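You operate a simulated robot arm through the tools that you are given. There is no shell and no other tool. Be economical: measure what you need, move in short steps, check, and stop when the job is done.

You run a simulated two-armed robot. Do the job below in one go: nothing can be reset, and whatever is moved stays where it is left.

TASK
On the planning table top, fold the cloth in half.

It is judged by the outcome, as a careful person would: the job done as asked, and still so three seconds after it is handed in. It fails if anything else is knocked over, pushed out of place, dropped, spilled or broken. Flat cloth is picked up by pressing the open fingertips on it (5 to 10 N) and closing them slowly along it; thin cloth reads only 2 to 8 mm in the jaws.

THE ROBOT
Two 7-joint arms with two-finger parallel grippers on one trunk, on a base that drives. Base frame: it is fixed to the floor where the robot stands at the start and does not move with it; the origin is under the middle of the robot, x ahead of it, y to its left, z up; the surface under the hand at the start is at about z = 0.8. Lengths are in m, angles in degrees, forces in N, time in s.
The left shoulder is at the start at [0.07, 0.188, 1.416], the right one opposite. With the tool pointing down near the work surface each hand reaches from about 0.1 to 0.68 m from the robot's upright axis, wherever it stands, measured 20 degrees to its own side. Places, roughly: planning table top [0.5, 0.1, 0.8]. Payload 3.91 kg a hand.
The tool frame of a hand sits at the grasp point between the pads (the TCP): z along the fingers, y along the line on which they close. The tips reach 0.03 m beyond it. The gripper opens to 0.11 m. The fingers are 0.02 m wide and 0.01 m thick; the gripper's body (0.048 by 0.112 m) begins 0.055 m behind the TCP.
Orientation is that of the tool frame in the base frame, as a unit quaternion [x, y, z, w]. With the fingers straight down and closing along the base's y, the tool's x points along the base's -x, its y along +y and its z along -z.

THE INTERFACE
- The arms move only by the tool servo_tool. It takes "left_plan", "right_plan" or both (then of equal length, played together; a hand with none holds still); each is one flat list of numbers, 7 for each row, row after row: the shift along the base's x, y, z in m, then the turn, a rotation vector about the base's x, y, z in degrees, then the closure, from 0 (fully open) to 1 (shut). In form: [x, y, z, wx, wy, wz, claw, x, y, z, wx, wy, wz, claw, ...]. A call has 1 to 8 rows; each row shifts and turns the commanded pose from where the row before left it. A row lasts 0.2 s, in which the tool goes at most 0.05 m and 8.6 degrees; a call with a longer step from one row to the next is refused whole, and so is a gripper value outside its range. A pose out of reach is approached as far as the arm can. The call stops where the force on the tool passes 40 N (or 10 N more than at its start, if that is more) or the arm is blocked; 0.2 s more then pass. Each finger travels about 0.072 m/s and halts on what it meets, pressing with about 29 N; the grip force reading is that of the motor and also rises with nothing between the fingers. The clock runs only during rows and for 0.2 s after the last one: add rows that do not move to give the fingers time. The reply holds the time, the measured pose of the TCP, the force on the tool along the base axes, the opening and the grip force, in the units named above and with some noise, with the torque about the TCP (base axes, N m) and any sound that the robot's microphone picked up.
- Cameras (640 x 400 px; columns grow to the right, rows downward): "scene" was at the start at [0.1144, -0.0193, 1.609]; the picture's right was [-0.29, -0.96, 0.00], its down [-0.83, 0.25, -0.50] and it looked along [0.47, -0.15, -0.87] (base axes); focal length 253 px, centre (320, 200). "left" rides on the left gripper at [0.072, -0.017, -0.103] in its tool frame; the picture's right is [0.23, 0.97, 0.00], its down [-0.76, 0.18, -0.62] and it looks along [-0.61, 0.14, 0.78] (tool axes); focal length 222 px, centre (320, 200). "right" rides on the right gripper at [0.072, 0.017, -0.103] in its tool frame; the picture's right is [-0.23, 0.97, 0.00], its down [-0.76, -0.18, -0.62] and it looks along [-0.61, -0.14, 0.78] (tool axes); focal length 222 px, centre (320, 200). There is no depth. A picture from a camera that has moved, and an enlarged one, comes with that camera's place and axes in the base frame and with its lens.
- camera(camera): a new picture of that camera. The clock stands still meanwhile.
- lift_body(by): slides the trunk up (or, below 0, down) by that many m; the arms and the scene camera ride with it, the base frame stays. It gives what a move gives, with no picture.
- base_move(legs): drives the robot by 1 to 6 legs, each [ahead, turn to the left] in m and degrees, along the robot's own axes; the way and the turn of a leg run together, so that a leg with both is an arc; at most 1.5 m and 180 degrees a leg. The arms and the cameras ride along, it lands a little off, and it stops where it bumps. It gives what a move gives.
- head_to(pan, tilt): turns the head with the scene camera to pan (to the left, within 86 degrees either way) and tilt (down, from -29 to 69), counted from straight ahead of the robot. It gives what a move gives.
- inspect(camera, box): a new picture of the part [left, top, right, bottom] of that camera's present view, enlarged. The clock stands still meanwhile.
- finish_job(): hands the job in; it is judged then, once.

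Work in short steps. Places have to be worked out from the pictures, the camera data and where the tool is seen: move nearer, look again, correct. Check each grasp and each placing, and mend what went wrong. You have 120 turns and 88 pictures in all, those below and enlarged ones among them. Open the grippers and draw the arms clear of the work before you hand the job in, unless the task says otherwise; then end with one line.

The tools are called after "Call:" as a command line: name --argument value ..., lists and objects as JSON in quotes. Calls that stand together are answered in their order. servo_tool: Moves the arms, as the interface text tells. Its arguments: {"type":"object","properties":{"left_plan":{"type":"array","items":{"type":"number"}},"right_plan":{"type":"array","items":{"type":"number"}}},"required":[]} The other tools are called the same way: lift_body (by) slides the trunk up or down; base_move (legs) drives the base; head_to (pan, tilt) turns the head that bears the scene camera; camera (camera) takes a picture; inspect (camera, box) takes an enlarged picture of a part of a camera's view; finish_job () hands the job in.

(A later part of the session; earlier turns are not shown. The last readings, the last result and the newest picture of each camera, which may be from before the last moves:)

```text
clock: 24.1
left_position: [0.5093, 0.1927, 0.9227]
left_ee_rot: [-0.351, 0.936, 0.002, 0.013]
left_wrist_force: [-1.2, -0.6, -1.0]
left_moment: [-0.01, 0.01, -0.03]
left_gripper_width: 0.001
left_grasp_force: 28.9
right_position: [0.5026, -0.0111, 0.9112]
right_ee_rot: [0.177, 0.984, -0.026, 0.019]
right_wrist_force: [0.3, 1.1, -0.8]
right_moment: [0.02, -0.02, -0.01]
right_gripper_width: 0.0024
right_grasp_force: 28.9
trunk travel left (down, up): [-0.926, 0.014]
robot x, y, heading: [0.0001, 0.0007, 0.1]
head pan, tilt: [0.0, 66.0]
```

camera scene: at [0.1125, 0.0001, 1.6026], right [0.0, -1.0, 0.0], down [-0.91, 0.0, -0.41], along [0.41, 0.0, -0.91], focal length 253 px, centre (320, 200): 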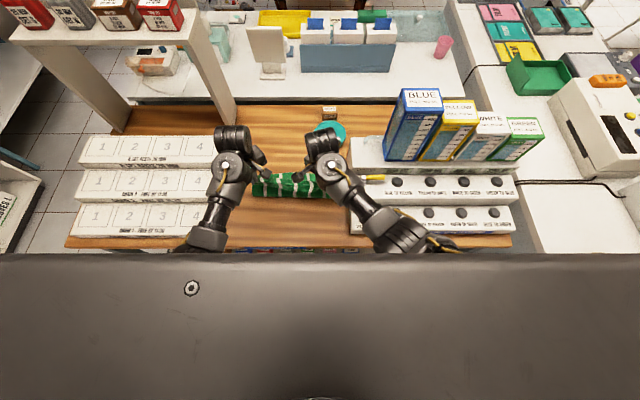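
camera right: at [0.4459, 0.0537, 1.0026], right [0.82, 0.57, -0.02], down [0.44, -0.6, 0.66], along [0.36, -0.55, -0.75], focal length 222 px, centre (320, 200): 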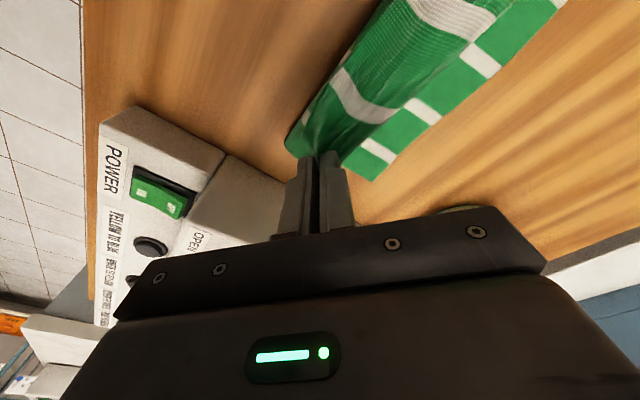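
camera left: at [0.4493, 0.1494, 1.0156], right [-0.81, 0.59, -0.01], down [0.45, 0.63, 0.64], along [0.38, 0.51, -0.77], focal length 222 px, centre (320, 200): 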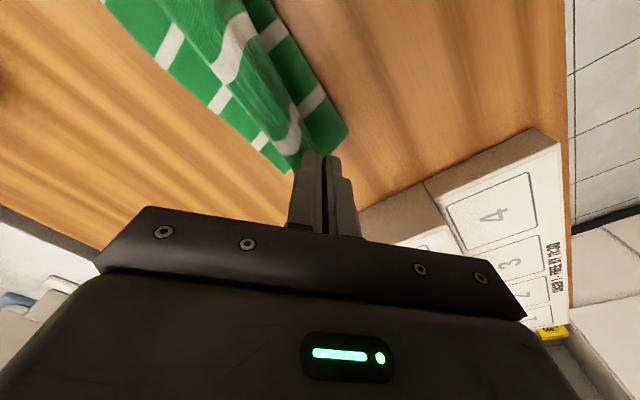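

Good. I'll continue forward and start down.

Call:
servo_tool --left_plan '[0.014, 0.001, -0.008, 0, 0, 0, 1, 0.014, 0.001, -0.01, 0, 0, 0, 1, 0.014, 0.001, -0.012, 0, 0, 0, 1, 0, 0, 0, 0, 0, 0, 1]' --right_plan '[0.014, 0.002, -0.006, 0, 0, 5, 1, 0.014, 0.001, -0.008, 0, 0, 0, 1, 0.014, 0.001, -0.01, 0, 0, 0, 1, 0, 0, 0, 0, 0, 0, 1]'

Call:
camera --camera "left"

Call:
camera --camera "right"

Call:
inspect --camera "scene" --box '[220, 120, 380, 220]'

```text
clock: 25.1
left_position: [0.5504, 0.1946, 0.8911]
left_ee_rot: [-0.349, 0.937, 0.001, 0.013]
left_wrist_force: [-1.2, -12.3, -1.0]
left_moment: [-0.45, 0.04, -0.08]
left_gripper_width: 0.0015
left_grasp_force: 29.0
right_position: [0.5475, -0.0196, 0.8838]
right_ee_rot: [0.138, 0.99, -0.032, 0.022]
right_wrist_force: [1.0, 13.8, 0.2]
right_moment: [0.47, -0.03, -0.1]
right_gripper_width: 0.0022
right_grasp_force: 28.8
trunk travel left (down, up): [-0.926, 0.014]
robot x, y, heading: [0.0003, -0.0005, -0.1]
head pan, tilt: [0.0, 66.0]
```

```text
58 pictures are left
camera left: at [0.5045, 0.1333, 0.9937], right [-0.81, 0.59, -0.01], down [0.44, 0.63, 0.64], along [0.38, 0.51, -0.77], focal length 222 px, centre (320, 200)
```

left: 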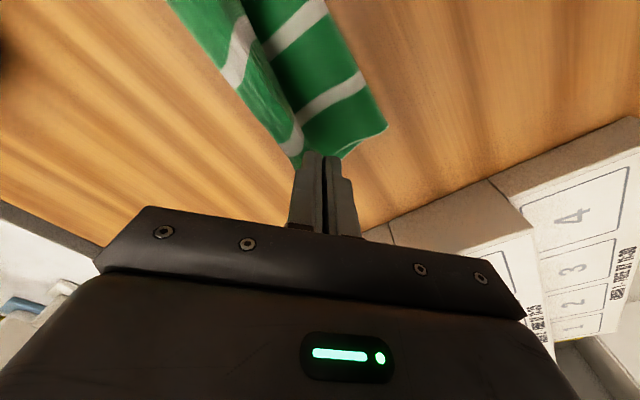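

```text
57 pictures are left
camera right: at [0.4786, 0.025, 0.9819], right [0.49, 0.87, -0.04], down [0.66, -0.33, 0.67], along [0.57, -0.36, -0.74], focal length 222 px, centre (320, 200)
```

right: 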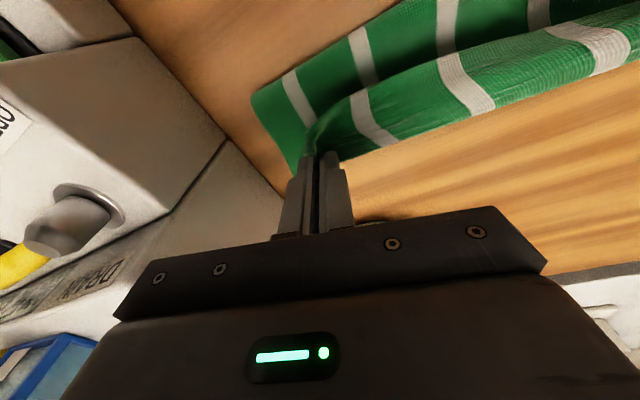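

```text
4.00 times, centred on (300, 170) of scene
camera zoom: at [0.1099, 0.0002, 1.6028], right [0.0, -1.0, 0.0], down [-0.91, 0.0, -0.41], along [0.41, 0.0, -0.91], focal length 1011 px, centre (400, 320)
```

zoom: 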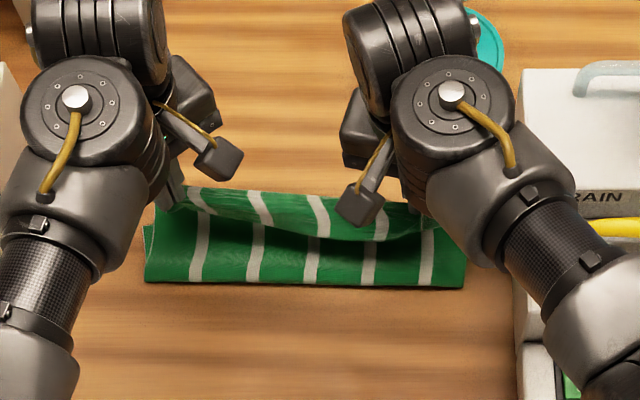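

The fold is forming well, with the fold line now at x ≈ 0.51 and slack in the top layer. The right hand sits about 2 cm too far right, so I'll command it left while bringing its yaw closer to zero, and see whether it follows.

Call:
servo_tool --left_plan '[0, 0.003, -0.006, 0, 0, 0, 1, 0, 0.003, -0.006, 0, 0, 0, 1, 0, 0, 0, 0, 0, 0, 1]' --right_plan '[0, 0.01, -0.003, 0, 0, 8, 1, 0, 0.01, -0.003, 0, 0, 8, 1, 0, 0, 0, 0, 0, 0, 1]'

```text
clock: 26.1
left_position: [0.55, 0.201, 0.8787]
left_ee_rot: [-0.349, 0.937, 0.0, 0.012]
left_wrist_force: [-1.1, -12.6, -0.3]
left_moment: [-0.38, 0.05, -0.05]
left_gripper_width: 0.0011
left_grasp_force: 28.9
right_position: [0.5497, -0.0127, 0.874]
right_ee_rot: [0.004, 0.999, -0.037, 0.024]
right_wrist_force: [0.2, 12.4, 0.4]
right_moment: [0.4, -0.05, -0.12]
right_gripper_width: 0.0024
right_grasp_force: 28.9
trunk travel left (down, up): [-0.926, 0.014]
robot x, y, heading: [0.0007, -0.0006, 0.0]
head pan, tilt: [0.0, 66.0]
stopped in row 3 (right hand): the arm was blocked; the commanded pose is now the measured one
```

The right arm is blocked again, leaning 4–5°, and the top layer sits about 1.7 cm too far right as a whole. A 2° left turn of the base would shift both hands left together by about 1.9 cm.

Call:
base_move --legs '[[0, 2]]'

```text
clock: 26.9
left_position: [0.5438, 0.219, 0.8793]
left_ee_rot: [-0.368, 0.93, 0.003, 0.013]
left_wrist_force: [-0.9, -15.1, -0.1]
left_moment: [-0.47, 0.03, -0.11]
left_gripper_width: 0.0011
left_grasp_force: 28.8
right_position: [0.5486, 0.0051, 0.8737]
right_ee_rot: [-0.013, 0.999, -0.035, 0.023]
right_wrist_force: [0.9, 13.5, 0.5]
right_moment: [0.41, 0.0, -0.17]
right_gripper_width: 0.0022
right_grasp_force: 28.8
trunk travel left (down, up): [-0.926, 0.014]
robot x, y, heading: [0.0033, -0.0019, 2.4]
head pan, tilt: [0.0, 66.0]
```

That put the hands at y = 0.219 and 0.005, as wanted. Now I'll lower both to just above the bottom layer while moving slightly forward.

Call:
servo_tool --left_plan '[0.004, -0.003, -0.009, 0, 0, 0, 1, 0.005, -0.003, -0.009, 0, 0, 0, 1, 0.006, 0, -0.009, 0, 0, 0, 1, 0.007, 0, -0.009, 0, 0, 0, 1, 0, 0, 0, 0, 0, 0, 1]' --right_plan '[0.001, 0, -0.008, 0, 0, 0, 1, 0.002, 0, -0.008, 0, 0, 0, 1, 0.003, 0, -0.008, 0, 0, 0, 1, 0.004, 0, -0.008, 0, 0, 0, 1, 0, 0, 0, 0, 0, 0, 1]'

Call:
camera --camera "left"

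Call:
camera --camera "right"

Call:
inspect --camera "scene" --box '[220, 120, 380, 220]'

```text
clock: 28.1
left_position: [0.5639, 0.2146, 0.8441]
left_ee_rot: [-0.367, 0.93, 0.002, 0.013]
left_wrist_force: [-2.1, -20.1, 0.2]
left_moment: [-0.59, 0.06, -0.07]
left_gripper_width: 0.0012
left_grasp_force: 28.6
right_position: [0.563, -0.0012, 0.841]
right_ee_rot: [-0.01, 0.999, -0.04, 0.025]
right_wrist_force: [1.7, 19.1, 0.1]
right_moment: [0.62, -0.06, -0.21]
right_gripper_width: 0.0026
right_grasp_force: 29.3
trunk travel left (down, up): [-0.926, 0.014]
robot x, y, heading: [-0.0001, 0.0013, 1.9]
head pan, tilt: [0.0, 66.0]
```

```text
55 pictures are left
camera left: at [0.5203, 0.1505, 0.9463], right [-0.83, 0.56, -0.01], down [0.42, 0.64, 0.64], along [0.36, 0.53, -0.77], focal length 222 px, centre (320, 200)
```

left: 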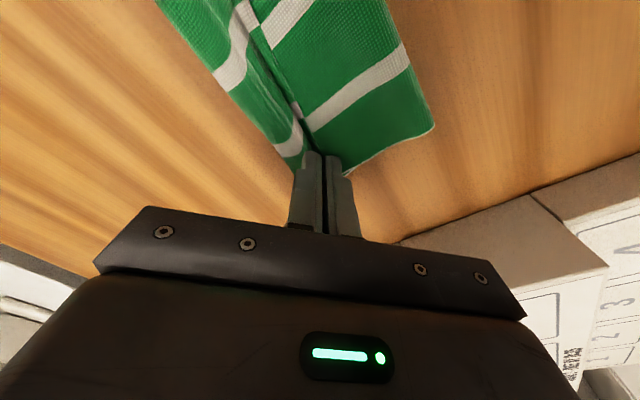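

```text
54 pictures are left
camera right: at [0.4857, 0.0234, 0.9394], right [0.21, 0.98, -0.07], down [0.73, -0.11, 0.67], along [0.65, -0.19, -0.74], focal length 222 px, centre (320, 200)
```

right: 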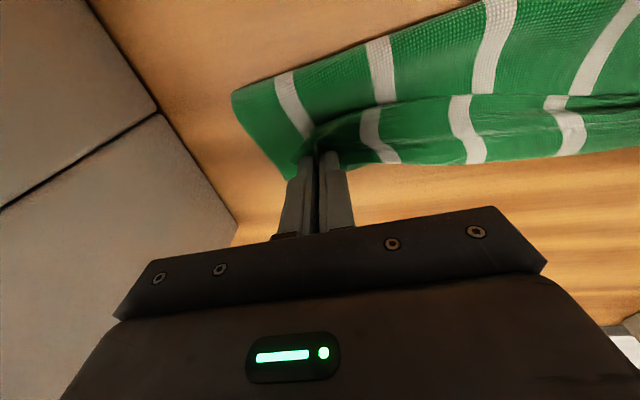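

```text
4.00 times, centred on (300, 170) of scene
camera zoom: at [0.1098, 0.0038, 1.6028], right [0.03, -1.0, 0.0], down [-0.91, -0.03, -0.41], along [0.41, 0.01, -0.91], focal length 1011 px, centre (400, 320)
```

zoom: 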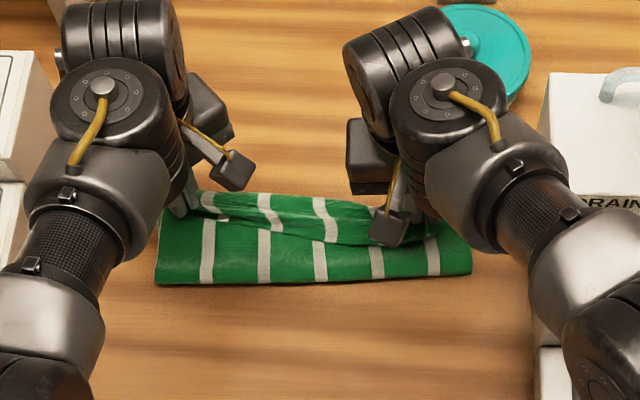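

Top layer is over the far part of the cloth; the fold line has run back to about x = 0.49. I'll relax the sideways tension a little, lower to near contact and open the fingers a small amount.

Call:
servo_tool --left_plan '[0.001, -0.005, -0.003, 0, 0, 0, 1, 0.001, -0.003, -0.004, 0, 0, 0, 1, 0, 0, -0.002, 0, 0, 0, 1]' --right_plan '[0, 0, -0.002, 0, 0, 0, 1, 0, 0, -0.003, 0, 0, 0, 1, 0, 0, 0, 0, 0, 0, 1]'

Call:
servo_tool --left_plan '[0, 0, 0, 0, 0, 0, 0.95, 0, 0, 0, 0, 0, 0, 0.9, 0, 0, 0.002, 0, 0, 0, 0.85, 0, 0, 0.002, 0, 0, 0, 0.8]' --right_plan '[0, 0, 0, 0, 0, 0, 0.95, 0, 0, 0, 0, 0, 0, 0.9, 0, 0, 0.002, 0, 0, 0, 0.85, 0, 0, 0.002, 0, 0, 0, 0.8]'

Call:
camera --camera "left"

Call:
camera --camera "right"

```text
clock: 28.9
left_position: [0.5686, 0.2071, 0.8344]
left_ee_rot: [-0.367, 0.93, 0.001, 0.013]
left_wrist_force: [-2.1, -13.4, 2.2]
left_moment: [-0.43, 0.08, -0.11]
left_gripper_width: 0.001
left_grasp_force: 29.3
right_position: [0.5627, -0.0052, 0.8341]
right_ee_rot: [-0.009, 0.999, -0.043, 0.024]
right_wrist_force: [0.1, 13.2, 5.5]
right_moment: [0.45, -0.06, -0.16]
right_gripper_width: 0.0021
right_grasp_force: 28.8
trunk travel left (down, up): [-0.926, 0.014]
robot x, y, heading: [-0.0026, -0.0008, 2.0]
head pan, tilt: [0.0, 66.0]
```

```text
clock: 29.9
left_position: [0.5675, 0.2074, 0.8386]
left_ee_rot: [-0.367, 0.93, 0.002, 0.012]
left_wrist_force: [0.4, 1.3, 1.0]
left_moment: [-0.01, 0.0, -0.01]
left_gripper_width: 0.0218
left_grasp_force: 0.0
right_position: [0.5671, -0.004, 0.8421]
right_ee_rot: [-0.008, 0.999, -0.042, 0.028]
right_wrist_force: [-0.4, 0.2, 0.5]
right_moment: [-0.03, -0.01, 0.03]
right_gripper_width: 0.0221
right_grasp_force: 0.0
trunk travel left (down, up): [-0.926, 0.014]
robot x, y, heading: [-0.0028, -0.0012, 1.8]
head pan, tilt: [0.0, 66.0]
```

```text
52 pictures are left
camera left: at [0.5236, 0.1427, 0.9408], right [-0.83, 0.56, -0.01], down [0.42, 0.64, 0.64], along [0.36, 0.53, -0.77], focal length 222 px, centre (320, 200)
```

left: 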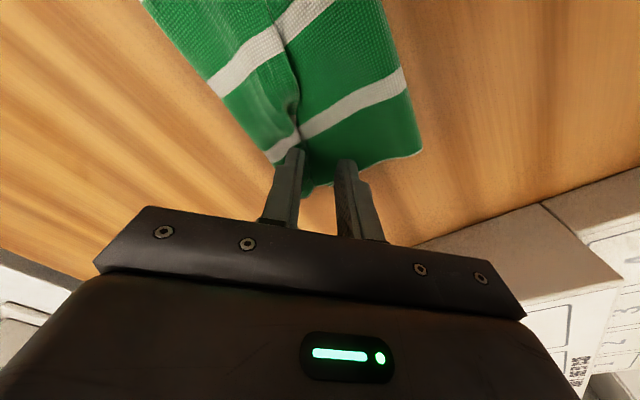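

```text
51 pictures are left
camera right: at [0.4893, 0.0214, 0.9401], right [0.21, 0.97, -0.07], down [0.73, -0.11, 0.68], along [0.65, -0.19, -0.73], focal length 222 px, centre (320, 200)
```

right: 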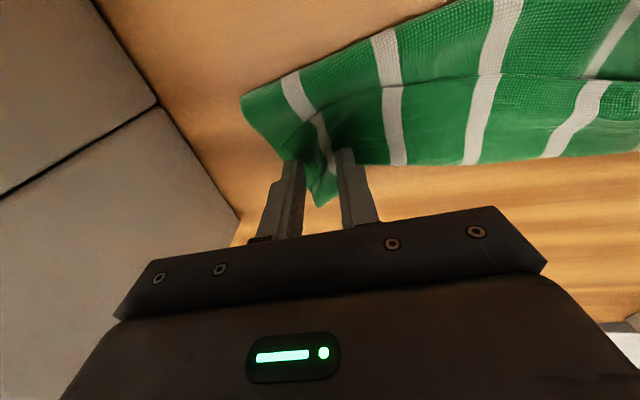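

Both released. I'll raise both hands straight up to view the result.

Call:
servo_tool --left_plan '[0, 0, 0.02, 0, 0, 0, 0.7, 0, 0, 0.025, 0, 0, 0, 0.6, 0, 0, 0.025, 0, 0, 0, 0.6, 0, 0, 0.02, 0, 0, 0, 0.6]' --right_plan '[0, 0, 0.02, 0, 0, 0, 0.7, 0, 0, 0.025, 0, 0, 0, 0.6, 0, 0, 0.025, 0, 0, 0, 0.6, 0, 0, 0.02, 0, 0, 0, 0.6]'

Call:
camera --camera "left"

Call:
camera --camera "right"

Call:
inspect --camera "scene" --box '[220, 120, 380, 220]'

```text
clock: 30.9
left_position: [0.5671, 0.2061, 0.9271]
left_ee_rot: [-0.368, 0.93, 0.001, 0.012]
left_wrist_force: [0.8, -0.5, -0.8]
left_moment: [0.01, -0.03, 0.02]
left_gripper_width: 0.0438
left_grasp_force: 0.1
right_position: [0.5579, 0.0095, 0.9288]
right_ee_rot: [-0.015, 0.999, -0.037, 0.022]
right_wrist_force: [-0.4, 0.0, 0.6]
right_moment: [0.03, 0.0, -0.07]
right_gripper_width: 0.044
right_grasp_force: 0.1
trunk travel left (down, up): [-0.926, 0.014]
robot x, y, heading: [0.0012, 0.0003, 2.0]
head pan, tilt: [0.0, 66.0]
```

```text
50 pictures are left
camera left: at [0.5238, 0.1425, 1.0304], right [-0.83, 0.56, -0.01], down [0.42, 0.64, 0.64], along [0.36, 0.53, -0.77], focal length 222 px, centre (320, 200)
```

left: 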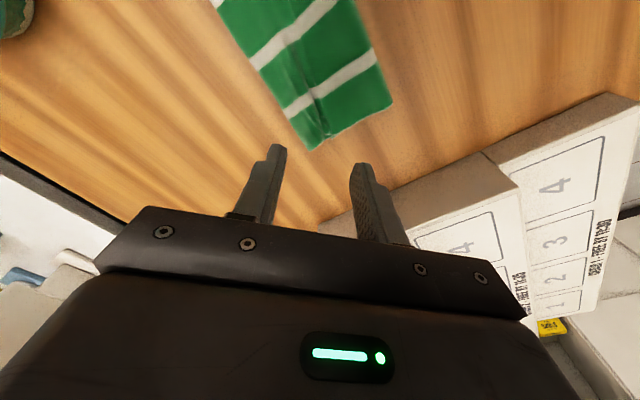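

```text
49 pictures are left
camera right: at [0.481, 0.0328, 1.0285], right [0.2, 0.98, -0.06], down [0.74, -0.11, 0.67], along [0.65, -0.18, -0.74], focal length 222 px, centre (320, 200)
```

right: 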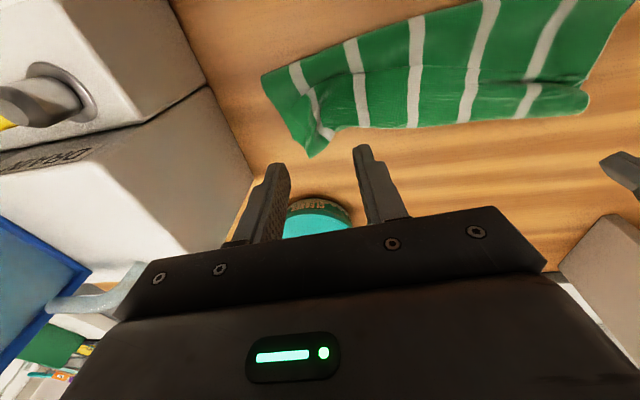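

```text
4.00 times, centred on (300, 170) of scene
camera zoom: at [0.1099, 0.004, 1.6027], right [0.04, -1.0, 0.0], down [-0.91, -0.03, -0.41], along [0.41, 0.01, -0.91], focal length 1011 px, centre (400, 320)
```

zoom: 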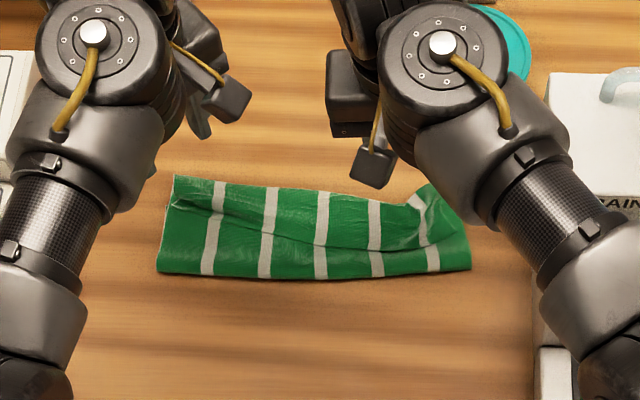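

Mostly folded. I'll draw the hands outward and up for a clear look.

Call:
servo_tool --left_plan '[0, 0.02, 0.02, 0, 0, 0, 0.6, 0, 0.02, 0.01, 0, 0, 0, 0.6, 0, 0.02, 0, 0, 0, 0, 0.6]' --right_plan '[0, -0.03, 0.03, 0, 0, 0, 0.6, 0, -0.03, 0.03, 0, 0, 0, 0.6, 0, -0.03, 0, 0, 0, 0, 0.6]'

Call:
inspect --camera "scene" --box '[236, 150, 364, 230]'

Call:
inspect --camera "left" --box '[100, 0, 420, 200]'

Call:
inspect --camera "right" --box '[320, 0, 640, 200]'

```text
clock: 31.7
left_position: [0.5689, 0.2651, 0.9573]
left_ee_rot: [-0.367, 0.93, 0.002, 0.013]
left_wrist_force: [-0.5, -0.3, -0.8]
left_moment: [0.01, 0.02, -0.04]
left_gripper_width: 0.0441
left_grasp_force: 0.1
right_position: [0.5599, -0.0833, 0.9909]
right_ee_rot: [-0.014, 0.999, -0.037, 0.023]
right_wrist_force: [-0.5, -0.4, 0.2]
right_moment: [0.02, 0.01, 0.01]
right_gripper_width: 0.0441
right_grasp_force: 0.0
trunk travel left (down, up): [-0.926, 0.014]
robot x, y, heading: [-0.0026, -0.0042, 2.1]
head pan, tilt: [0.0, 66.0]
```

```text
5.00 times, centred on (300, 190) of scene
camera zoom: at [0.1107, 0.0033, 1.6027], right [0.04, -1.0, 0.0], down [-0.91, -0.03, -0.41], along [0.41, 0.01, -0.91], focal length 1264 px, centre (420, 250)
```

zoom: 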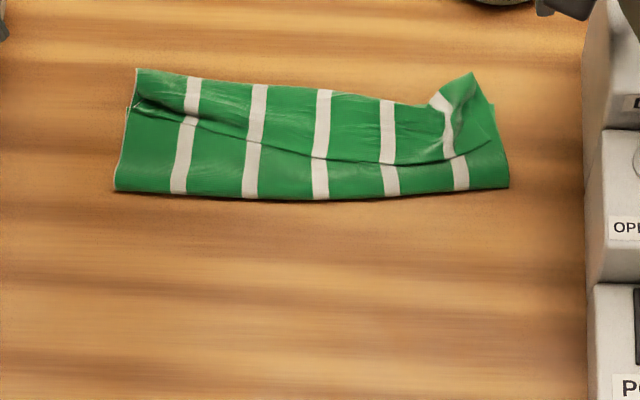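

```text
2.00 times, centred on (260, 100) of left
camera zoom: at [0.5245, 0.2024, 1.0607], right [-0.83, 0.56, -0.01], down [0.42, 0.64, 0.64], along [0.36, 0.53, -0.77], focal length 444 px, centre (440, 400)
```

zoom: 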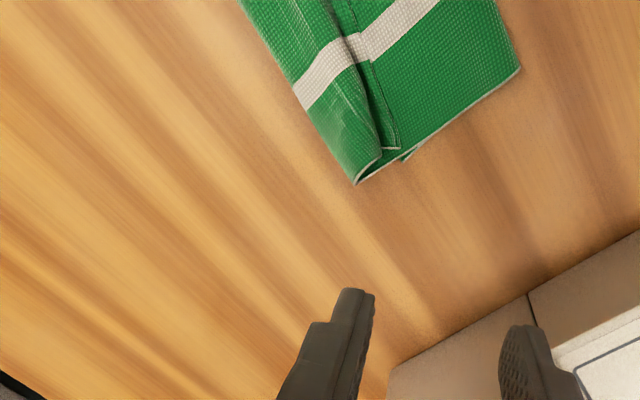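

```text
2.00 times, centred on (480, 100) of right
camera zoom: at [0.4836, -0.059, 1.09], right [0.2, 0.98, -0.06], down [0.74, -0.11, 0.67], along [0.65, -0.18, -0.74], focal length 444 px, centre (0, 400)
```

zoom: 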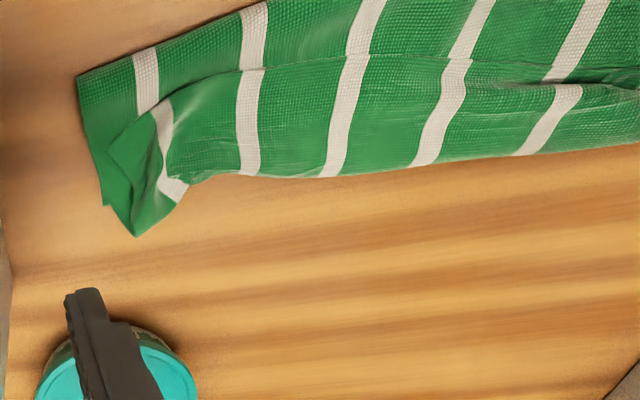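

The top layer's edge seems tucked back on top (a strip about 4 cm wide), with a twisted corner at the right. I'll enlarge both ends to understand the layers.

Call:
inspect --camera "right" --box '[340, 20, 468, 120]'

Call:
inspect --camera "left" --box '[220, 0, 380, 100]'

Call:
inspect --camera "scene" --box '[310, 160, 350, 185]'

```text
4.00 times, centred on (404, 70) of right
camera zoom: at [0.4836, -0.059, 1.09], right [0.2, 0.98, -0.06], down [0.74, -0.11, 0.67], along [0.65, -0.18, -0.74], focal length 888 px, centre (-16, 720)
```

zoom: 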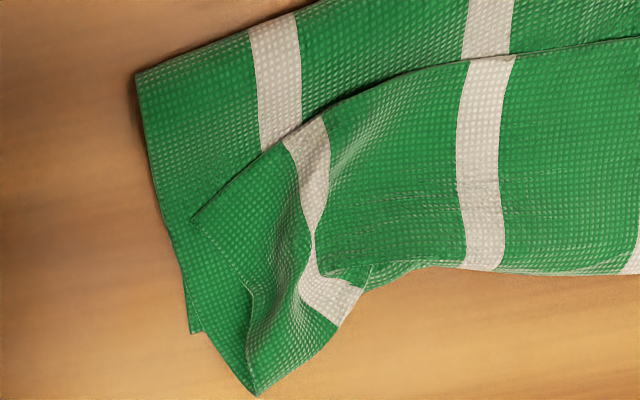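

```text
4.00 times, centred on (300, 50) of left
camera zoom: at [0.5245, 0.2024, 1.0607], right [-0.83, 0.56, -0.01], down [0.42, 0.64, 0.64], along [0.36, 0.53, -0.77], focal length 888 px, centre (400, 800)
```

zoom: 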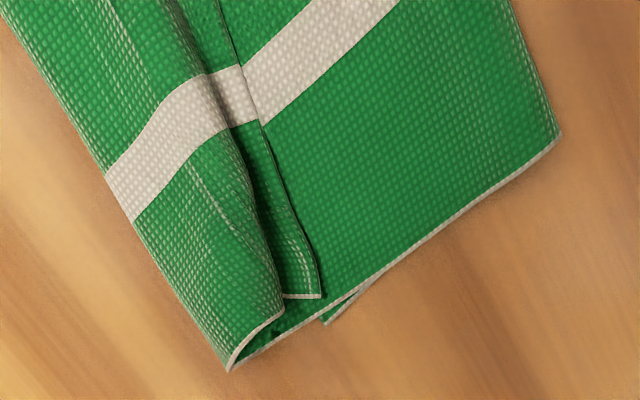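

```text
16.00 times, centred on (330, 172) of scene
camera zoom: at [0.1107, 0.0033, 1.6027], right [0.04, -1.0, 0.0], down [-0.91, -0.03, -0.41], along [0.41, 0.01, -0.91], focal length 4044 px, centre (160, 640)
```

zoom: 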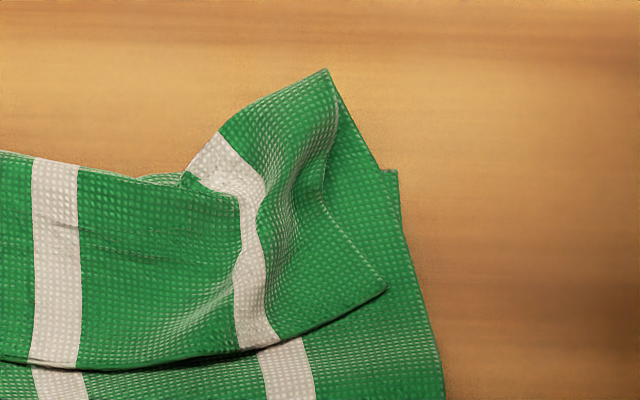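

The layers are clear now: the bottom layer's far edge is at x ≈ 0.57–0.59, the fold at x ≈ 0.51, and the top layer's last 3–6 cm is turned back on top. I'll try to turn that flap forward by lightly pressing the closed left fingertips on it and dragging away from the robot. First I'll position above it.

Call:
servo_tool --left_plan '[0, -0.035, -0.02, 0, 0, 0, 1, 0, -0.035, -0.03, 0, 0, 0, 1, 0.003, -0.03, -0.03, 0, 0, 0, 1, 0, 0, -0.03, 0, 0, 0, 1, 0, 0, -0.007, 0, 0, 0, 1]'

Call:
servo_tool --left_plan '[0, 0, -0.002, 0, 0, 0, 1, 0, 0, -0.001, 0, 0, 0, 1]'

```text
clock: 32.9
left_position: [0.5711, 0.1665, 0.8413]
left_ee_rot: [-0.367, 0.93, 0.001, 0.012]
left_wrist_force: [0.2, -0.4, -0.5]
left_moment: [0.01, 0.04, 0.06]
left_gripper_width: 0.0
left_grasp_force: 29.1
right_position: [0.5602, -0.0823, 0.9911]
right_ee_rot: [-0.013, 0.999, -0.036, 0.024]
right_wrist_force: [1.3, -0.3, -1.1]
right_moment: [0.0, -0.02, 0.01]
right_gripper_width: 0.0441
right_grasp_force: 0.0
trunk travel left (down, up): [-0.926, 0.014]
robot x, y, heading: [0.0007, 0.0003, 2.3]
head pan, tilt: [0.0, 66.0]
```

```text
clock: 33.5
left_position: [0.5702, 0.1675, 0.8387]
left_ee_rot: [-0.367, 0.93, 0.001, 0.013]
left_wrist_force: [0.8, 0.2, 0.4]
left_moment: [0.02, 0.0, 0.05]
left_gripper_width: 0.0
left_grasp_force: 29.4
right_position: [0.5612, -0.0828, 0.9898]
right_ee_rot: [-0.015, 0.999, -0.037, 0.024]
right_wrist_force: [-0.1, -0.4, 0.6]
right_moment: [-0.04, -0.02, 0.01]
right_gripper_width: 0.044
right_grasp_force: 0.1
trunk travel left (down, up): [-0.926, 0.014]
robot x, y, heading: [0.0019, 0.0037, 2.0]
head pan, tilt: [0.0, 66.0]
```

Not touching yet. I'll step down 3 mm and read the force.

Call:
servo_tool --left_plan '[0, 0, -0.001, 0, 0, 0, 1, 0, 0, -0.001, 0, 0, 0, 1, 0, 0, -0.001, 0, 0, 0, 1]'

```text
clock: 34.3
left_position: [0.5709, 0.166, 0.8361]
left_ee_rot: [-0.366, 0.93, 0.002, 0.013]
left_wrist_force: [0.2, -0.2, 0.6]
left_moment: [-0.02, -0.02, -0.01]
left_gripper_width: 0.0
left_grasp_force: 29.4
right_position: [0.5606, -0.0821, 0.9904]
right_ee_rot: [-0.014, 0.999, -0.036, 0.024]
right_wrist_force: [0.2, 0.3, 0.3]
right_moment: [-0.01, -0.01, -0.03]
right_gripper_width: 0.0439
right_grasp_force: 0.1
trunk travel left (down, up): [-0.926, 0.014]
robot x, y, heading: [-0.0015, -0.0007, 2.1]
head pan, tilt: [0.0, 66.0]
```

Still free at tip z ≈ 0.806. I'll go down another 1.5 mm and drag forward 6 cm.

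Call:
servo_tool --left_plan '[0, 0, -0.001, 0, 0, 0, 1, 0.004, 0, -0.0007, 0, 0, 0, 1, 0.01, 0, 0, 0, 0, 0, 1, 0.01, 0, 0, 0, 0, 0, 1, 0.012, 0, 0, 0, 0, 0, 1, 0.012, 0, 0, 0, 0, 0, 1, 0.012, 0, 0, 0, 0, 0, 1]'

Call:
inspect --camera "scene" --box '[236, 140, 364, 220]'

Call:
camera --camera "right"

```text
clock: 35.9
left_position: [0.627, 0.1659, 0.8361]
left_ee_rot: [-0.367, 0.93, 0.001, 0.012]
left_wrist_force: [0.4, -0.3, 0.0]
left_moment: [0.01, 0.01, 0.0]
left_gripper_width: 0.0
left_grasp_force: 28.3
left hand out of reach, approached as far as the arm can: row 7
right_position: [0.5603, -0.0809, 0.9905]
right_ee_rot: [-0.014, 0.999, -0.036, 0.023]
right_wrist_force: [-0.6, -0.5, 0.3]
right_moment: [-0.03, 0.02, -0.01]
right_gripper_width: 0.0442
right_grasp_force: 0.0
trunk travel left (down, up): [-0.926, 0.014]
robot x, y, heading: [-0.0021, 0.0025, 2.1]
head pan, tilt: [0.0, 66.0]
```

```text
5.00 times, centred on (300, 180) of scene
camera zoom: at [0.1112, 0.0042, 1.6026], right [0.03, -1.0, 0.0], down [-0.91, -0.03, -0.41], along [0.41, 0.01, -0.91], focal length 1264 px, centre (420, 300)
```

zoom: 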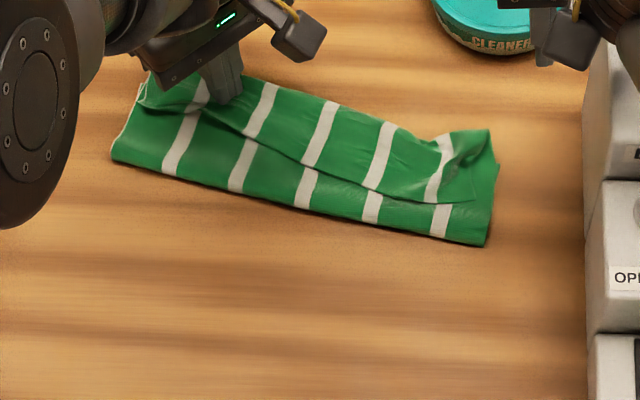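

```text
40 pictures are left
camera right: at [0.484, -0.0581, 1.0894], right [0.2, 0.98, -0.06], down [0.74, -0.11, 0.67], along [0.65, -0.18, -0.74], focal length 222 px, centre (320, 200)
```

right: 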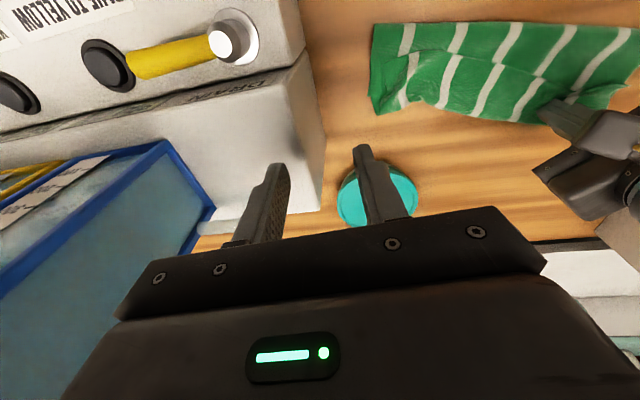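

Dragging just rotated the whole cloth, so that won't turn the flap. Better plan: flatten the cloth again by peeling the flap back toward me, then pinch the cloth on its midline at both sides, lift it so both halves hang, and lay it down folded. I'll raise the left hand and test turning it to close along x.

Call:
servo_tool --left_plan '[0, 0, 0.03, 0, 0, 0, 1, -0.01, 0, 0.03, 0, 0, 0, 0.9, -0.01, -0.01, 0.03, 0, 0, 8, 0.8, -0.01, -0.02, 0, 0, 0, 8, 0.73, 0, -0.02, 0, 0, 0, 8, 0.73, 0, -0.01, 0, 0, 0, 8, 0.73, 0, 0, 0, 0, 0, 8, 0.73, 0, 0, 0, 0, 0, 7, 0.73]'

Call:
camera --camera "left"

```text
clock: 37.9
left_position: [0.61, 0.1519, 0.9294]
left_ee_rot: [0.724, -0.689, -0.015, -0.031]
left_wrist_force: [0.3, -0.8, -0.2]
left_moment: [-0.01, -0.01, 0.02]
left_gripper_width: 0.0299
left_grasp_force: 0.1
right_position: [0.5611, -0.0821, 0.9909]
right_ee_rot: [-0.014, 0.999, -0.037, 0.025]
right_wrist_force: [0.1, 0.3, 0.6]
right_moment: [-0.05, -0.02, 0.0]
right_gripper_width: 0.0444
right_grasp_force: 0.0
trunk travel left (down, up): [-0.926, 0.014]
robot x, y, heading: [-0.0013, 0.004, 2.0]
head pan, tilt: [0.0, 66.0]
stopped in row 8 (left hand): the arm was blocked; the commanded pose is now the measured one
```

```text
39 pictures are left
camera left: at [0.6295, 0.0733, 1.0291], right [-0.96, -0.27, -0.04], down [-0.23, 0.71, 0.67], along [-0.16, 0.65, -0.74], focal length 222 px, centre (320, 200)
```

left: 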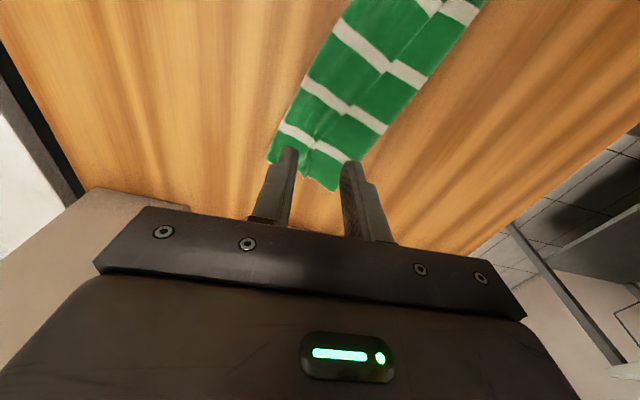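

The left hand turns to about 93° but stalls when moving inward; both arms struggle to cross toward the other side. The cloth's centre is left of the robot's heading, so turning the base left about 9° would centre it. First I'll pull the left hand back and up, and the right too.

Call:
servo_tool --left_plan '[-0.03, 0.01, 0.02, 0, 0, 0, 0.73, -0.04, 0.01, 0.01, 0, 0, -8, 0.73, -0.03, 0.01, 0, 0, 0, -8, 0.73, -0.02, 0, 0, 0, 0, -8, 0.73, 0, 0, 0, 0, 0, 0, 0.73]' --right_plan '[-0.02, 0, 0, 0, 0, 0, 0.6, -0.02, 0, 0, 0, 0, 0, 0.6, -0.02, 0, 0, 0, 0, 0, 0.6, 0, 0, 0, 0, 0, 0, 0.6, 0, 0, 0, 0, 0, 0, 0.6]'

Call:
base_move --legs '[[0, 8]]'

Call:
camera --camera "scene"

```text
clock: 39.1
left_position: [0.4912, 0.1794, 0.9575]
left_ee_rot: [-0.564, 0.825, 0.007, 0.03]
left_wrist_force: [-0.6, 0.4, 0.0]
left_moment: [-0.04, 0.0, 0.03]
left_gripper_width: 0.0296
left_grasp_force: 0.0
right_position: [0.5015, -0.0812, 0.9901]
right_ee_rot: [-0.015, 0.999, -0.036, 0.025]
right_wrist_force: [0.3, -0.7, 0.3]
right_moment: [-0.01, 0.0, 0.03]
right_gripper_width: 0.0439
right_grasp_force: 0.1
trunk travel left (down, up): [-0.926, 0.014]
robot x, y, heading: [-0.0017, 0.0001, 1.9]
head pan, tilt: [0.0, 66.0]
```

```text
clock: 40.1
left_position: [0.4618, 0.2449, 0.9594]
left_ee_rot: [-0.621, 0.783, 0.01, 0.031]
left_wrist_force: [-0.4, 0.0, 0.2]
left_moment: [0.01, -0.03, -0.01]
left_gripper_width: 0.0299
left_grasp_force: 0.0
right_position: [0.5089, -0.0112, 0.9893]
right_ee_rot: [-0.084, 0.996, -0.034, 0.027]
right_wrist_force: [0.7, 0.8, -0.1]
right_moment: [-0.03, 0.0, 0.02]
right_gripper_width: 0.044
right_grasp_force: 0.0
trunk travel left (down, up): [-0.926, 0.014]
robot x, y, heading: [0.0003, 0.0015, 9.8]
head pan, tilt: [0.0, 66.0]
```

```text
38 pictures are left
camera scene: at [0.1093, 0.0187, 1.6027], right [0.17, -0.98, 0.0], down [-0.9, -0.16, -0.41], along [0.4, 0.07, -0.91], focal length 253 px, centre (320, 200)
```

scene: 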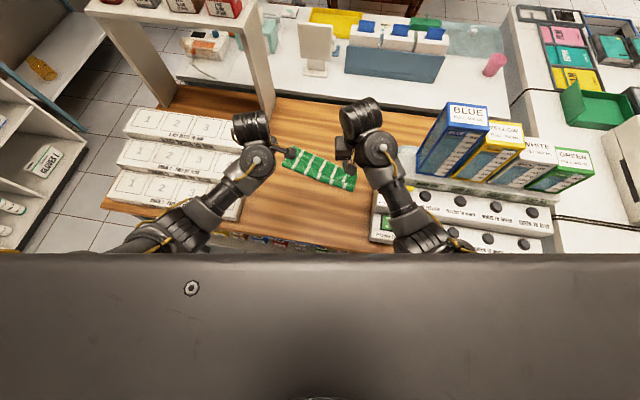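

The cloth is now centred ahead. I'll enlarge it to plan picking the flap's right corner with the right hand.

Call:
inspect --camera "scene" --box '[270, 140, 366, 200]'

Call:
camera --camera "right"

```text
6.67 times, centred on (318, 170) of scene
camera zoom: at [0.1093, 0.0187, 1.6027], right [0.17, -0.98, 0.0], down [-0.9, -0.16, -0.41], along [0.4, 0.07, -0.91], focal length 1685 px, centre (333, 400)
```

zoom: 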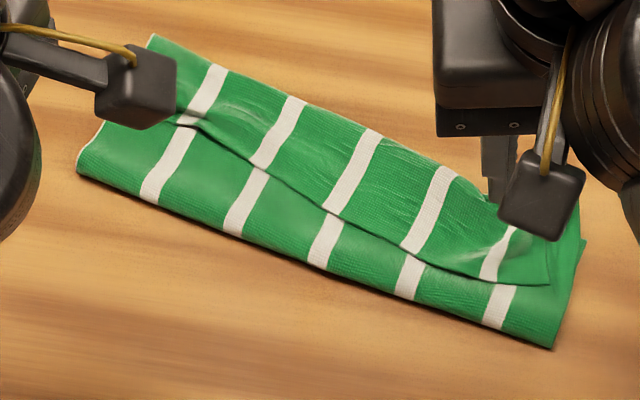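

```text
36 pictures are left
camera right: at [0.4284, 0.0005, 1.0892], right [0.06, 1.0, -0.06], down [0.74, -0.01, 0.67], along [0.67, -0.09, -0.74], focal length 222 px, centre (320, 200)
```

right: 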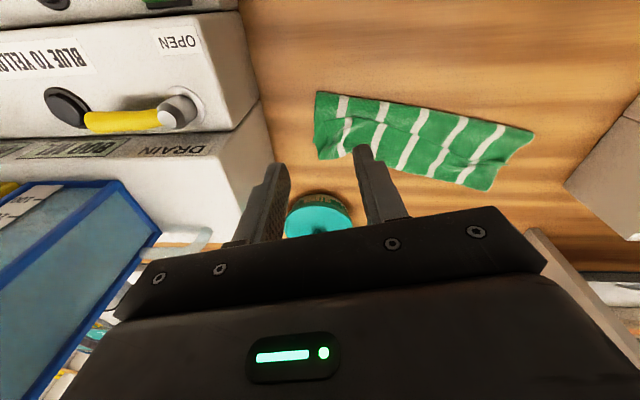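

The flap's right corner is at about (0.546, -0.022) and the flap is 5 cm wide. I'll bring the right hand above a point 37 mm inside that corner, turned to close along its diagonal.

Call:
servo_tool --right_plan '[0.008, 0.002, 0, 0, 0, -8, 0.6, 0.008, 0.002, 0, 0, 0, -8, 0.7, 0.008, 0.002, -0.02, 0, 0, -8, 0.73, 0.01, 0.002, -0.02, 0, 0, -8, 0.73, 0.01, 0.002, -0.02, 0, 0, -8, 0.73, 0.01, 0.002, -0.02, 0, 0, -8, 0.73, 0.009, 0.002, -0.02, 0, 0, -7, 0.73, 0, 0, -0.02, 0, 0, 0, 0.73]'

Call:
camera --camera "right"

```text
clock: 41.9
left_position: [0.4627, 0.2459, 0.9586]
left_ee_rot: [-0.62, 0.784, 0.01, 0.031]
left_wrist_force: [0.2, 0.1, 0.0]
left_moment: [0.0, 0.0, 0.01]
left_gripper_width: 0.0297
left_grasp_force: 0.0
right_position: [0.5694, 0.0024, 0.8694]
right_ee_rot: [0.386, 0.921, -0.043, 0.008]
right_wrist_force: [0.3, -0.7, -0.2]
right_moment: [-0.02, 0.01, 0.02]
right_gripper_width: 0.0296
right_grasp_force: 0.1
trunk travel left (down, up): [-0.926, 0.014]
robot x, y, heading: [-0.0001, 0.0053, 9.9]
head pan, tilt: [0.0, 66.0]
```

```text
35 pictures are left
camera right: at [0.5335, 0.0754, 0.9692], right [0.85, 0.52, -0.06], down [0.42, -0.61, 0.67], along [0.31, -0.6, -0.74], focal length 222 px, centre (320, 200)
```

right: 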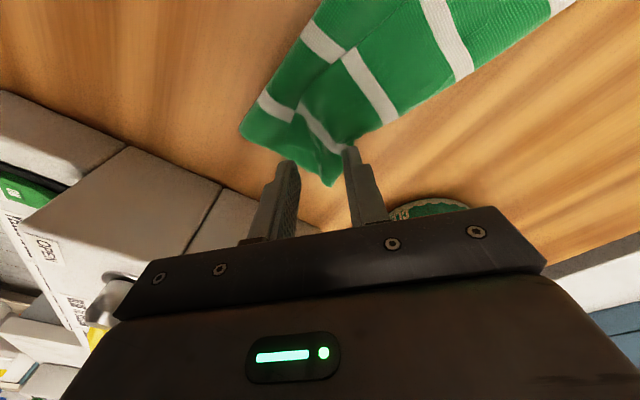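

The hand follows well here. I'll remove its 5° lean, nudge it slightly inward and lower to just above the flap.

Call:
servo_tool --right_plan '[0.003, 0.002, -0.01, 5, 0, 0, 0.73, 0.003, 0, -0.012, 0, 0, 0, 0.73, 0, 0, -0.006, 0, 0, 0, 0.73, 0, 0, 0, 0, 0, 0, 0.73]'

Call:
camera --camera "right"

```text
clock: 42.9
left_position: [0.4609, 0.2455, 0.959]
left_ee_rot: [-0.621, 0.784, 0.009, 0.03]
left_wrist_force: [0.8, 0.2, -0.2]
left_moment: [0.03, -0.01, -0.02]
left_gripper_width: 0.0296
left_grasp_force: 0.1
right_position: [0.5757, 0.0043, 0.8436]
right_ee_rot: [0.385, 0.923, -0.002, -0.009]
right_wrist_force: [0.2, 0.1, -0.2]
right_moment: [0.01, -0.01, -0.02]
right_gripper_width: 0.0296
right_grasp_force: 0.1
trunk travel left (down, up): [-0.926, 0.014]
robot x, y, heading: [0.0017, 0.0003, 10.1]
head pan, tilt: [0.0, 66.0]
```

```text
34 pictures are left
camera right: at [0.539, 0.0686, 0.9478], right [0.85, 0.52, -0.01], down [0.42, -0.67, 0.61], along [0.31, -0.53, -0.79], focal length 222 px, centre (320, 200)
```

right: 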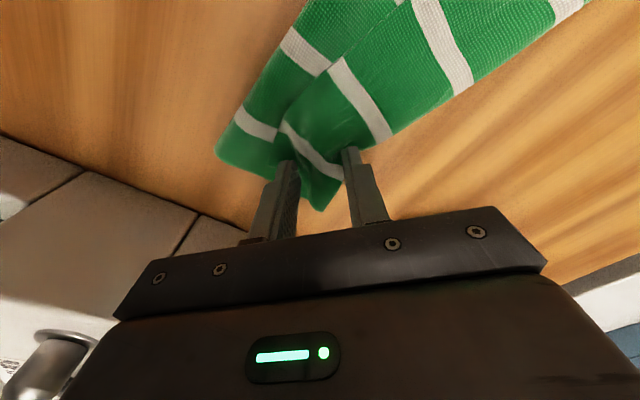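

The fingers straddle the flap's corner area. I'll shift 5 mm further onto the cloth and lower to contact.

Call:
servo_tool --right_plan '[0, 0.005, -0.003, 0, 0, 0, 0.73, 0, 0, -0.003, 0, 0, 0, 0.73, 0, 0, -0.0015, 0, 0, 0, 0.73, 0, 0, 0, 0, 0, 0, 0.73]'

```text
clock: 43.9
left_position: [0.4623, 0.2463, 0.9588]
left_ee_rot: [-0.62, 0.784, 0.009, 0.031]
left_wrist_force: [-0.6, -0.3, -0.2]
left_moment: [0.01, 0.02, 0.03]
left_gripper_width: 0.0296
left_grasp_force: 0.1
right_position: [0.5765, 0.0089, 0.8359]
right_ee_rot: [0.385, 0.923, -0.003, -0.008]
right_wrist_force: [-0.1, -0.6, 0.2]
right_moment: [0.03, -0.06, 0.02]
right_gripper_width: 0.0299
right_grasp_force: 0.0
trunk travel left (down, up): [-0.926, 0.014]
robot x, y, heading: [-0.0026, 0.0004, 10.2]
head pan, tilt: [0.0, 66.0]
```

Call:
servo_tool --right_plan '[0, 0, -0.0012, 0, 0, 0, 0.73, 0, 0, -0.0012, 0, 0, 0, 0.73]'

```text
clock: 44.5
left_position: [0.4609, 0.2466, 0.959]
left_ee_rot: [-0.621, 0.783, 0.01, 0.031]
left_wrist_force: [0.0, 0.3, -0.2]
left_moment: [0.01, 0.03, -0.01]
left_gripper_width: 0.0296
left_grasp_force: 0.1
right_position: [0.5763, 0.0088, 0.8348]
right_ee_rot: [0.386, 0.922, -0.002, -0.008]
right_wrist_force: [-0.3, 0.2, 2.7]
right_moment: [0.08, -0.07, 0.0]
right_gripper_width: 0.0297
right_grasp_force: 0.1
trunk travel left (down, up): [-0.926, 0.014]
robot x, y, heading: [0.001, 0.0024, 10.2]
head pan, tilt: [0.0, 66.0]
```

2.7 N. A touch more, then close slowly.

Call:
servo_tool --right_plan '[0, 0, -0.0004, 0, 0, 0, 0.73, 0, 0, 0, 0, 0, 0, 0.78, 0, 0, 0, 0, 0, 0, 0.83, 0, 0, 0, 0, 0, 0, 0.88, 0, 0, 0, 0, 0, 0, 0.93, 0, 0, 0, 0, 0, 0, 1, 0, 0, 0, 0, 0, 0, 1, 0, 0, 0, 0, 0, 0, 1]'

Call:
servo_tool --right_plan '[0, 0, 0.012, 0, 0, 0, 1, 0, 0, 0.012, 0, 0, 0, 1, -0.01, 0, 0.01, 0, 0, 0, 1]'

Call:
camera --camera "right"

```text
clock: 46.3
left_position: [0.4617, 0.2458, 0.9591]
left_ee_rot: [-0.621, 0.783, 0.01, 0.031]
left_wrist_force: [0.1, -0.1, 0.3]
left_moment: [-0.01, 0.02, -0.01]
left_gripper_width: 0.0298
left_grasp_force: 0.0
right_position: [0.5762, 0.0089, 0.8335]
right_ee_rot: [0.385, 0.923, -0.003, -0.009]
right_wrist_force: [-0.2, 0.3, 8.0]
right_moment: [0.05, -0.04, -0.03]
right_gripper_width: 0.0023
right_grasp_force: 29.5
trunk travel left (down, up): [-0.926, 0.014]
robot x, y, heading: [-0.0031, 0.0004, 10.0]
head pan, tilt: [0.0, 66.0]
```

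```text
clock: 47.1
left_position: [0.4617, 0.2467, 0.9582]
left_ee_rot: [-0.62, 0.784, 0.01, 0.031]
left_wrist_force: [0.9, -0.4, 0.1]
left_moment: [0.03, 0.0, 0.0]
left_gripper_width: 0.0297
left_grasp_force: 0.0
right_position: [0.567, 0.0105, 0.8655]
right_ee_rot: [0.385, 0.923, -0.003, -0.008]
right_wrist_force: [-0.4, 0.3, -0.5]
right_moment: [0.02, 0.02, 0.01]
right_gripper_width: 0.0027
right_grasp_force: 28.9
trunk travel left (down, up): [-0.926, 0.014]
robot x, y, heading: [0.0037, 0.0002, 10.2]
head pan, tilt: [0.0, 66.0]
```

```text
33 pictures are left
camera right: at [0.5302, 0.0737, 0.9712], right [0.85, 0.52, -0.01], down [0.42, -0.67, 0.61], along [0.31, -0.53, -0.79], focal length 222 px, centre (320, 200)
```

right: 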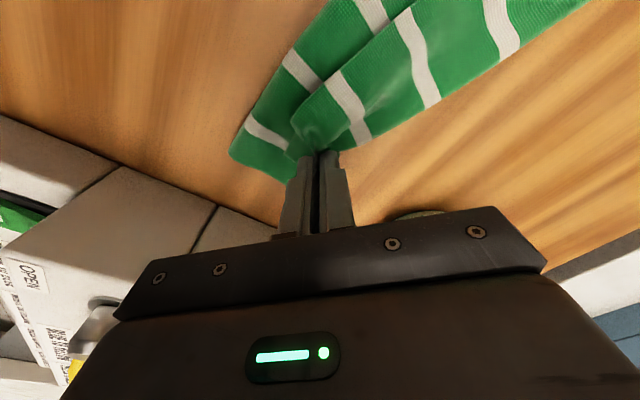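

Only the flap came up (2.7 mm in the jaws). I'll peel it back toward the robot, square to the cloth's edge.

Call:
servo_tool --right_plan '[-0.02, 0.006, 0.02, 0, 0, 0, 1, -0.03, 0.009, 0.015, 0, 0, 0, 1, -0.03, 0.009, 0, 0, 0, 0, 1, -0.03, 0.009, 0, 0, 0, 0, 1, -0.03, 0.009, -0.01, 0, 0, 0, 1, -0.03, 0.008, -0.015, 0, 0, 0, 1, -0.02, 0, -0.02, 0, 0, 0, 1, 0, 0, 0, 0, 0, 0, 1]'

Call:
camera --camera "scene"

```text
clock: 48.9
left_position: [0.4624, 0.2463, 0.9587]
left_ee_rot: [-0.621, 0.783, 0.01, 0.03]
left_wrist_force: [0.3, -1.3, -0.1]
left_moment: [0.0, 0.0, -0.01]
left_gripper_width: 0.0294
left_grasp_force: 0.0
right_position: [0.376, 0.0602, 0.8554]
right_ee_rot: [0.386, 0.923, -0.003, -0.009]
right_wrist_force: [-0.5, -0.7, 0.6]
right_moment: [0.03, -0.01, 0.02]
right_gripper_width: 0.0028
right_grasp_force: 28.9
trunk travel left (down, up): [-0.926, 0.014]
robot x, y, heading: [-0.0015, 0.0003, 9.7]
head pan, tilt: [0.0, 66.0]
```

```text
32 pictures are left
camera scene: at [0.1092, 0.0193, 1.6027], right [0.17, -0.98, 0.0], down [-0.9, -0.16, -0.41], along [0.4, 0.07, -0.91], focal length 253 px, centre (320, 200)
```

scene: 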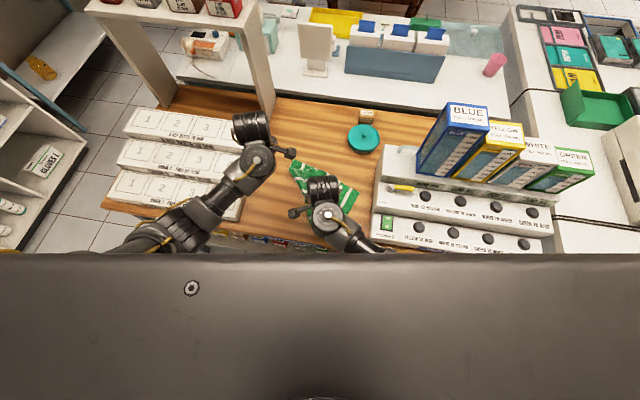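

The right half is peeled back. I'll lower, release and move the right hand aside to look.

Call:
servo_tool --right_plan '[-0.004, 0, -0.012, 0, 0, 0, 1, 0, 0, -0.004, 0, 0, 0, 0.95, 0, 0, 0, 0, 0, 0, 0.8, 0, 0, 0.01, 0, 0, 0, 0.7, 0, -0.01, 0.04, 0, 0, 0, 0.6, 0.02, -0.04, 0.03, 0, 0, 0, 0.6, 0.02, -0.045, 0.02, 0, 0, 0, 0.6, 0, -0.045, 0.01, 0, 0, 0, 0.6]'

Call:
inspect --camera "scene" --box '[244, 140, 404, 240]'

```text
refused: row 6 steps farther than a row can; nothing moved
```

```text
4.00 times, centred on (324, 190) of scene
camera zoom: at [0.1092, 0.0193, 1.6027], right [0.17, -0.98, 0.0], down [-0.9, -0.16, -0.41], along [0.4, 0.07, -0.91], focal length 1011 px, centre (304, 240)
```

zoom: 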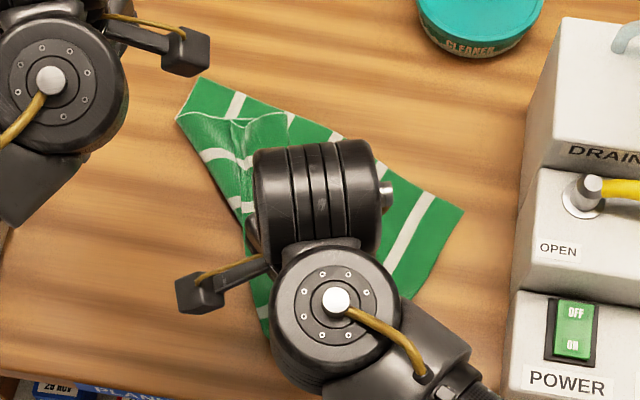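

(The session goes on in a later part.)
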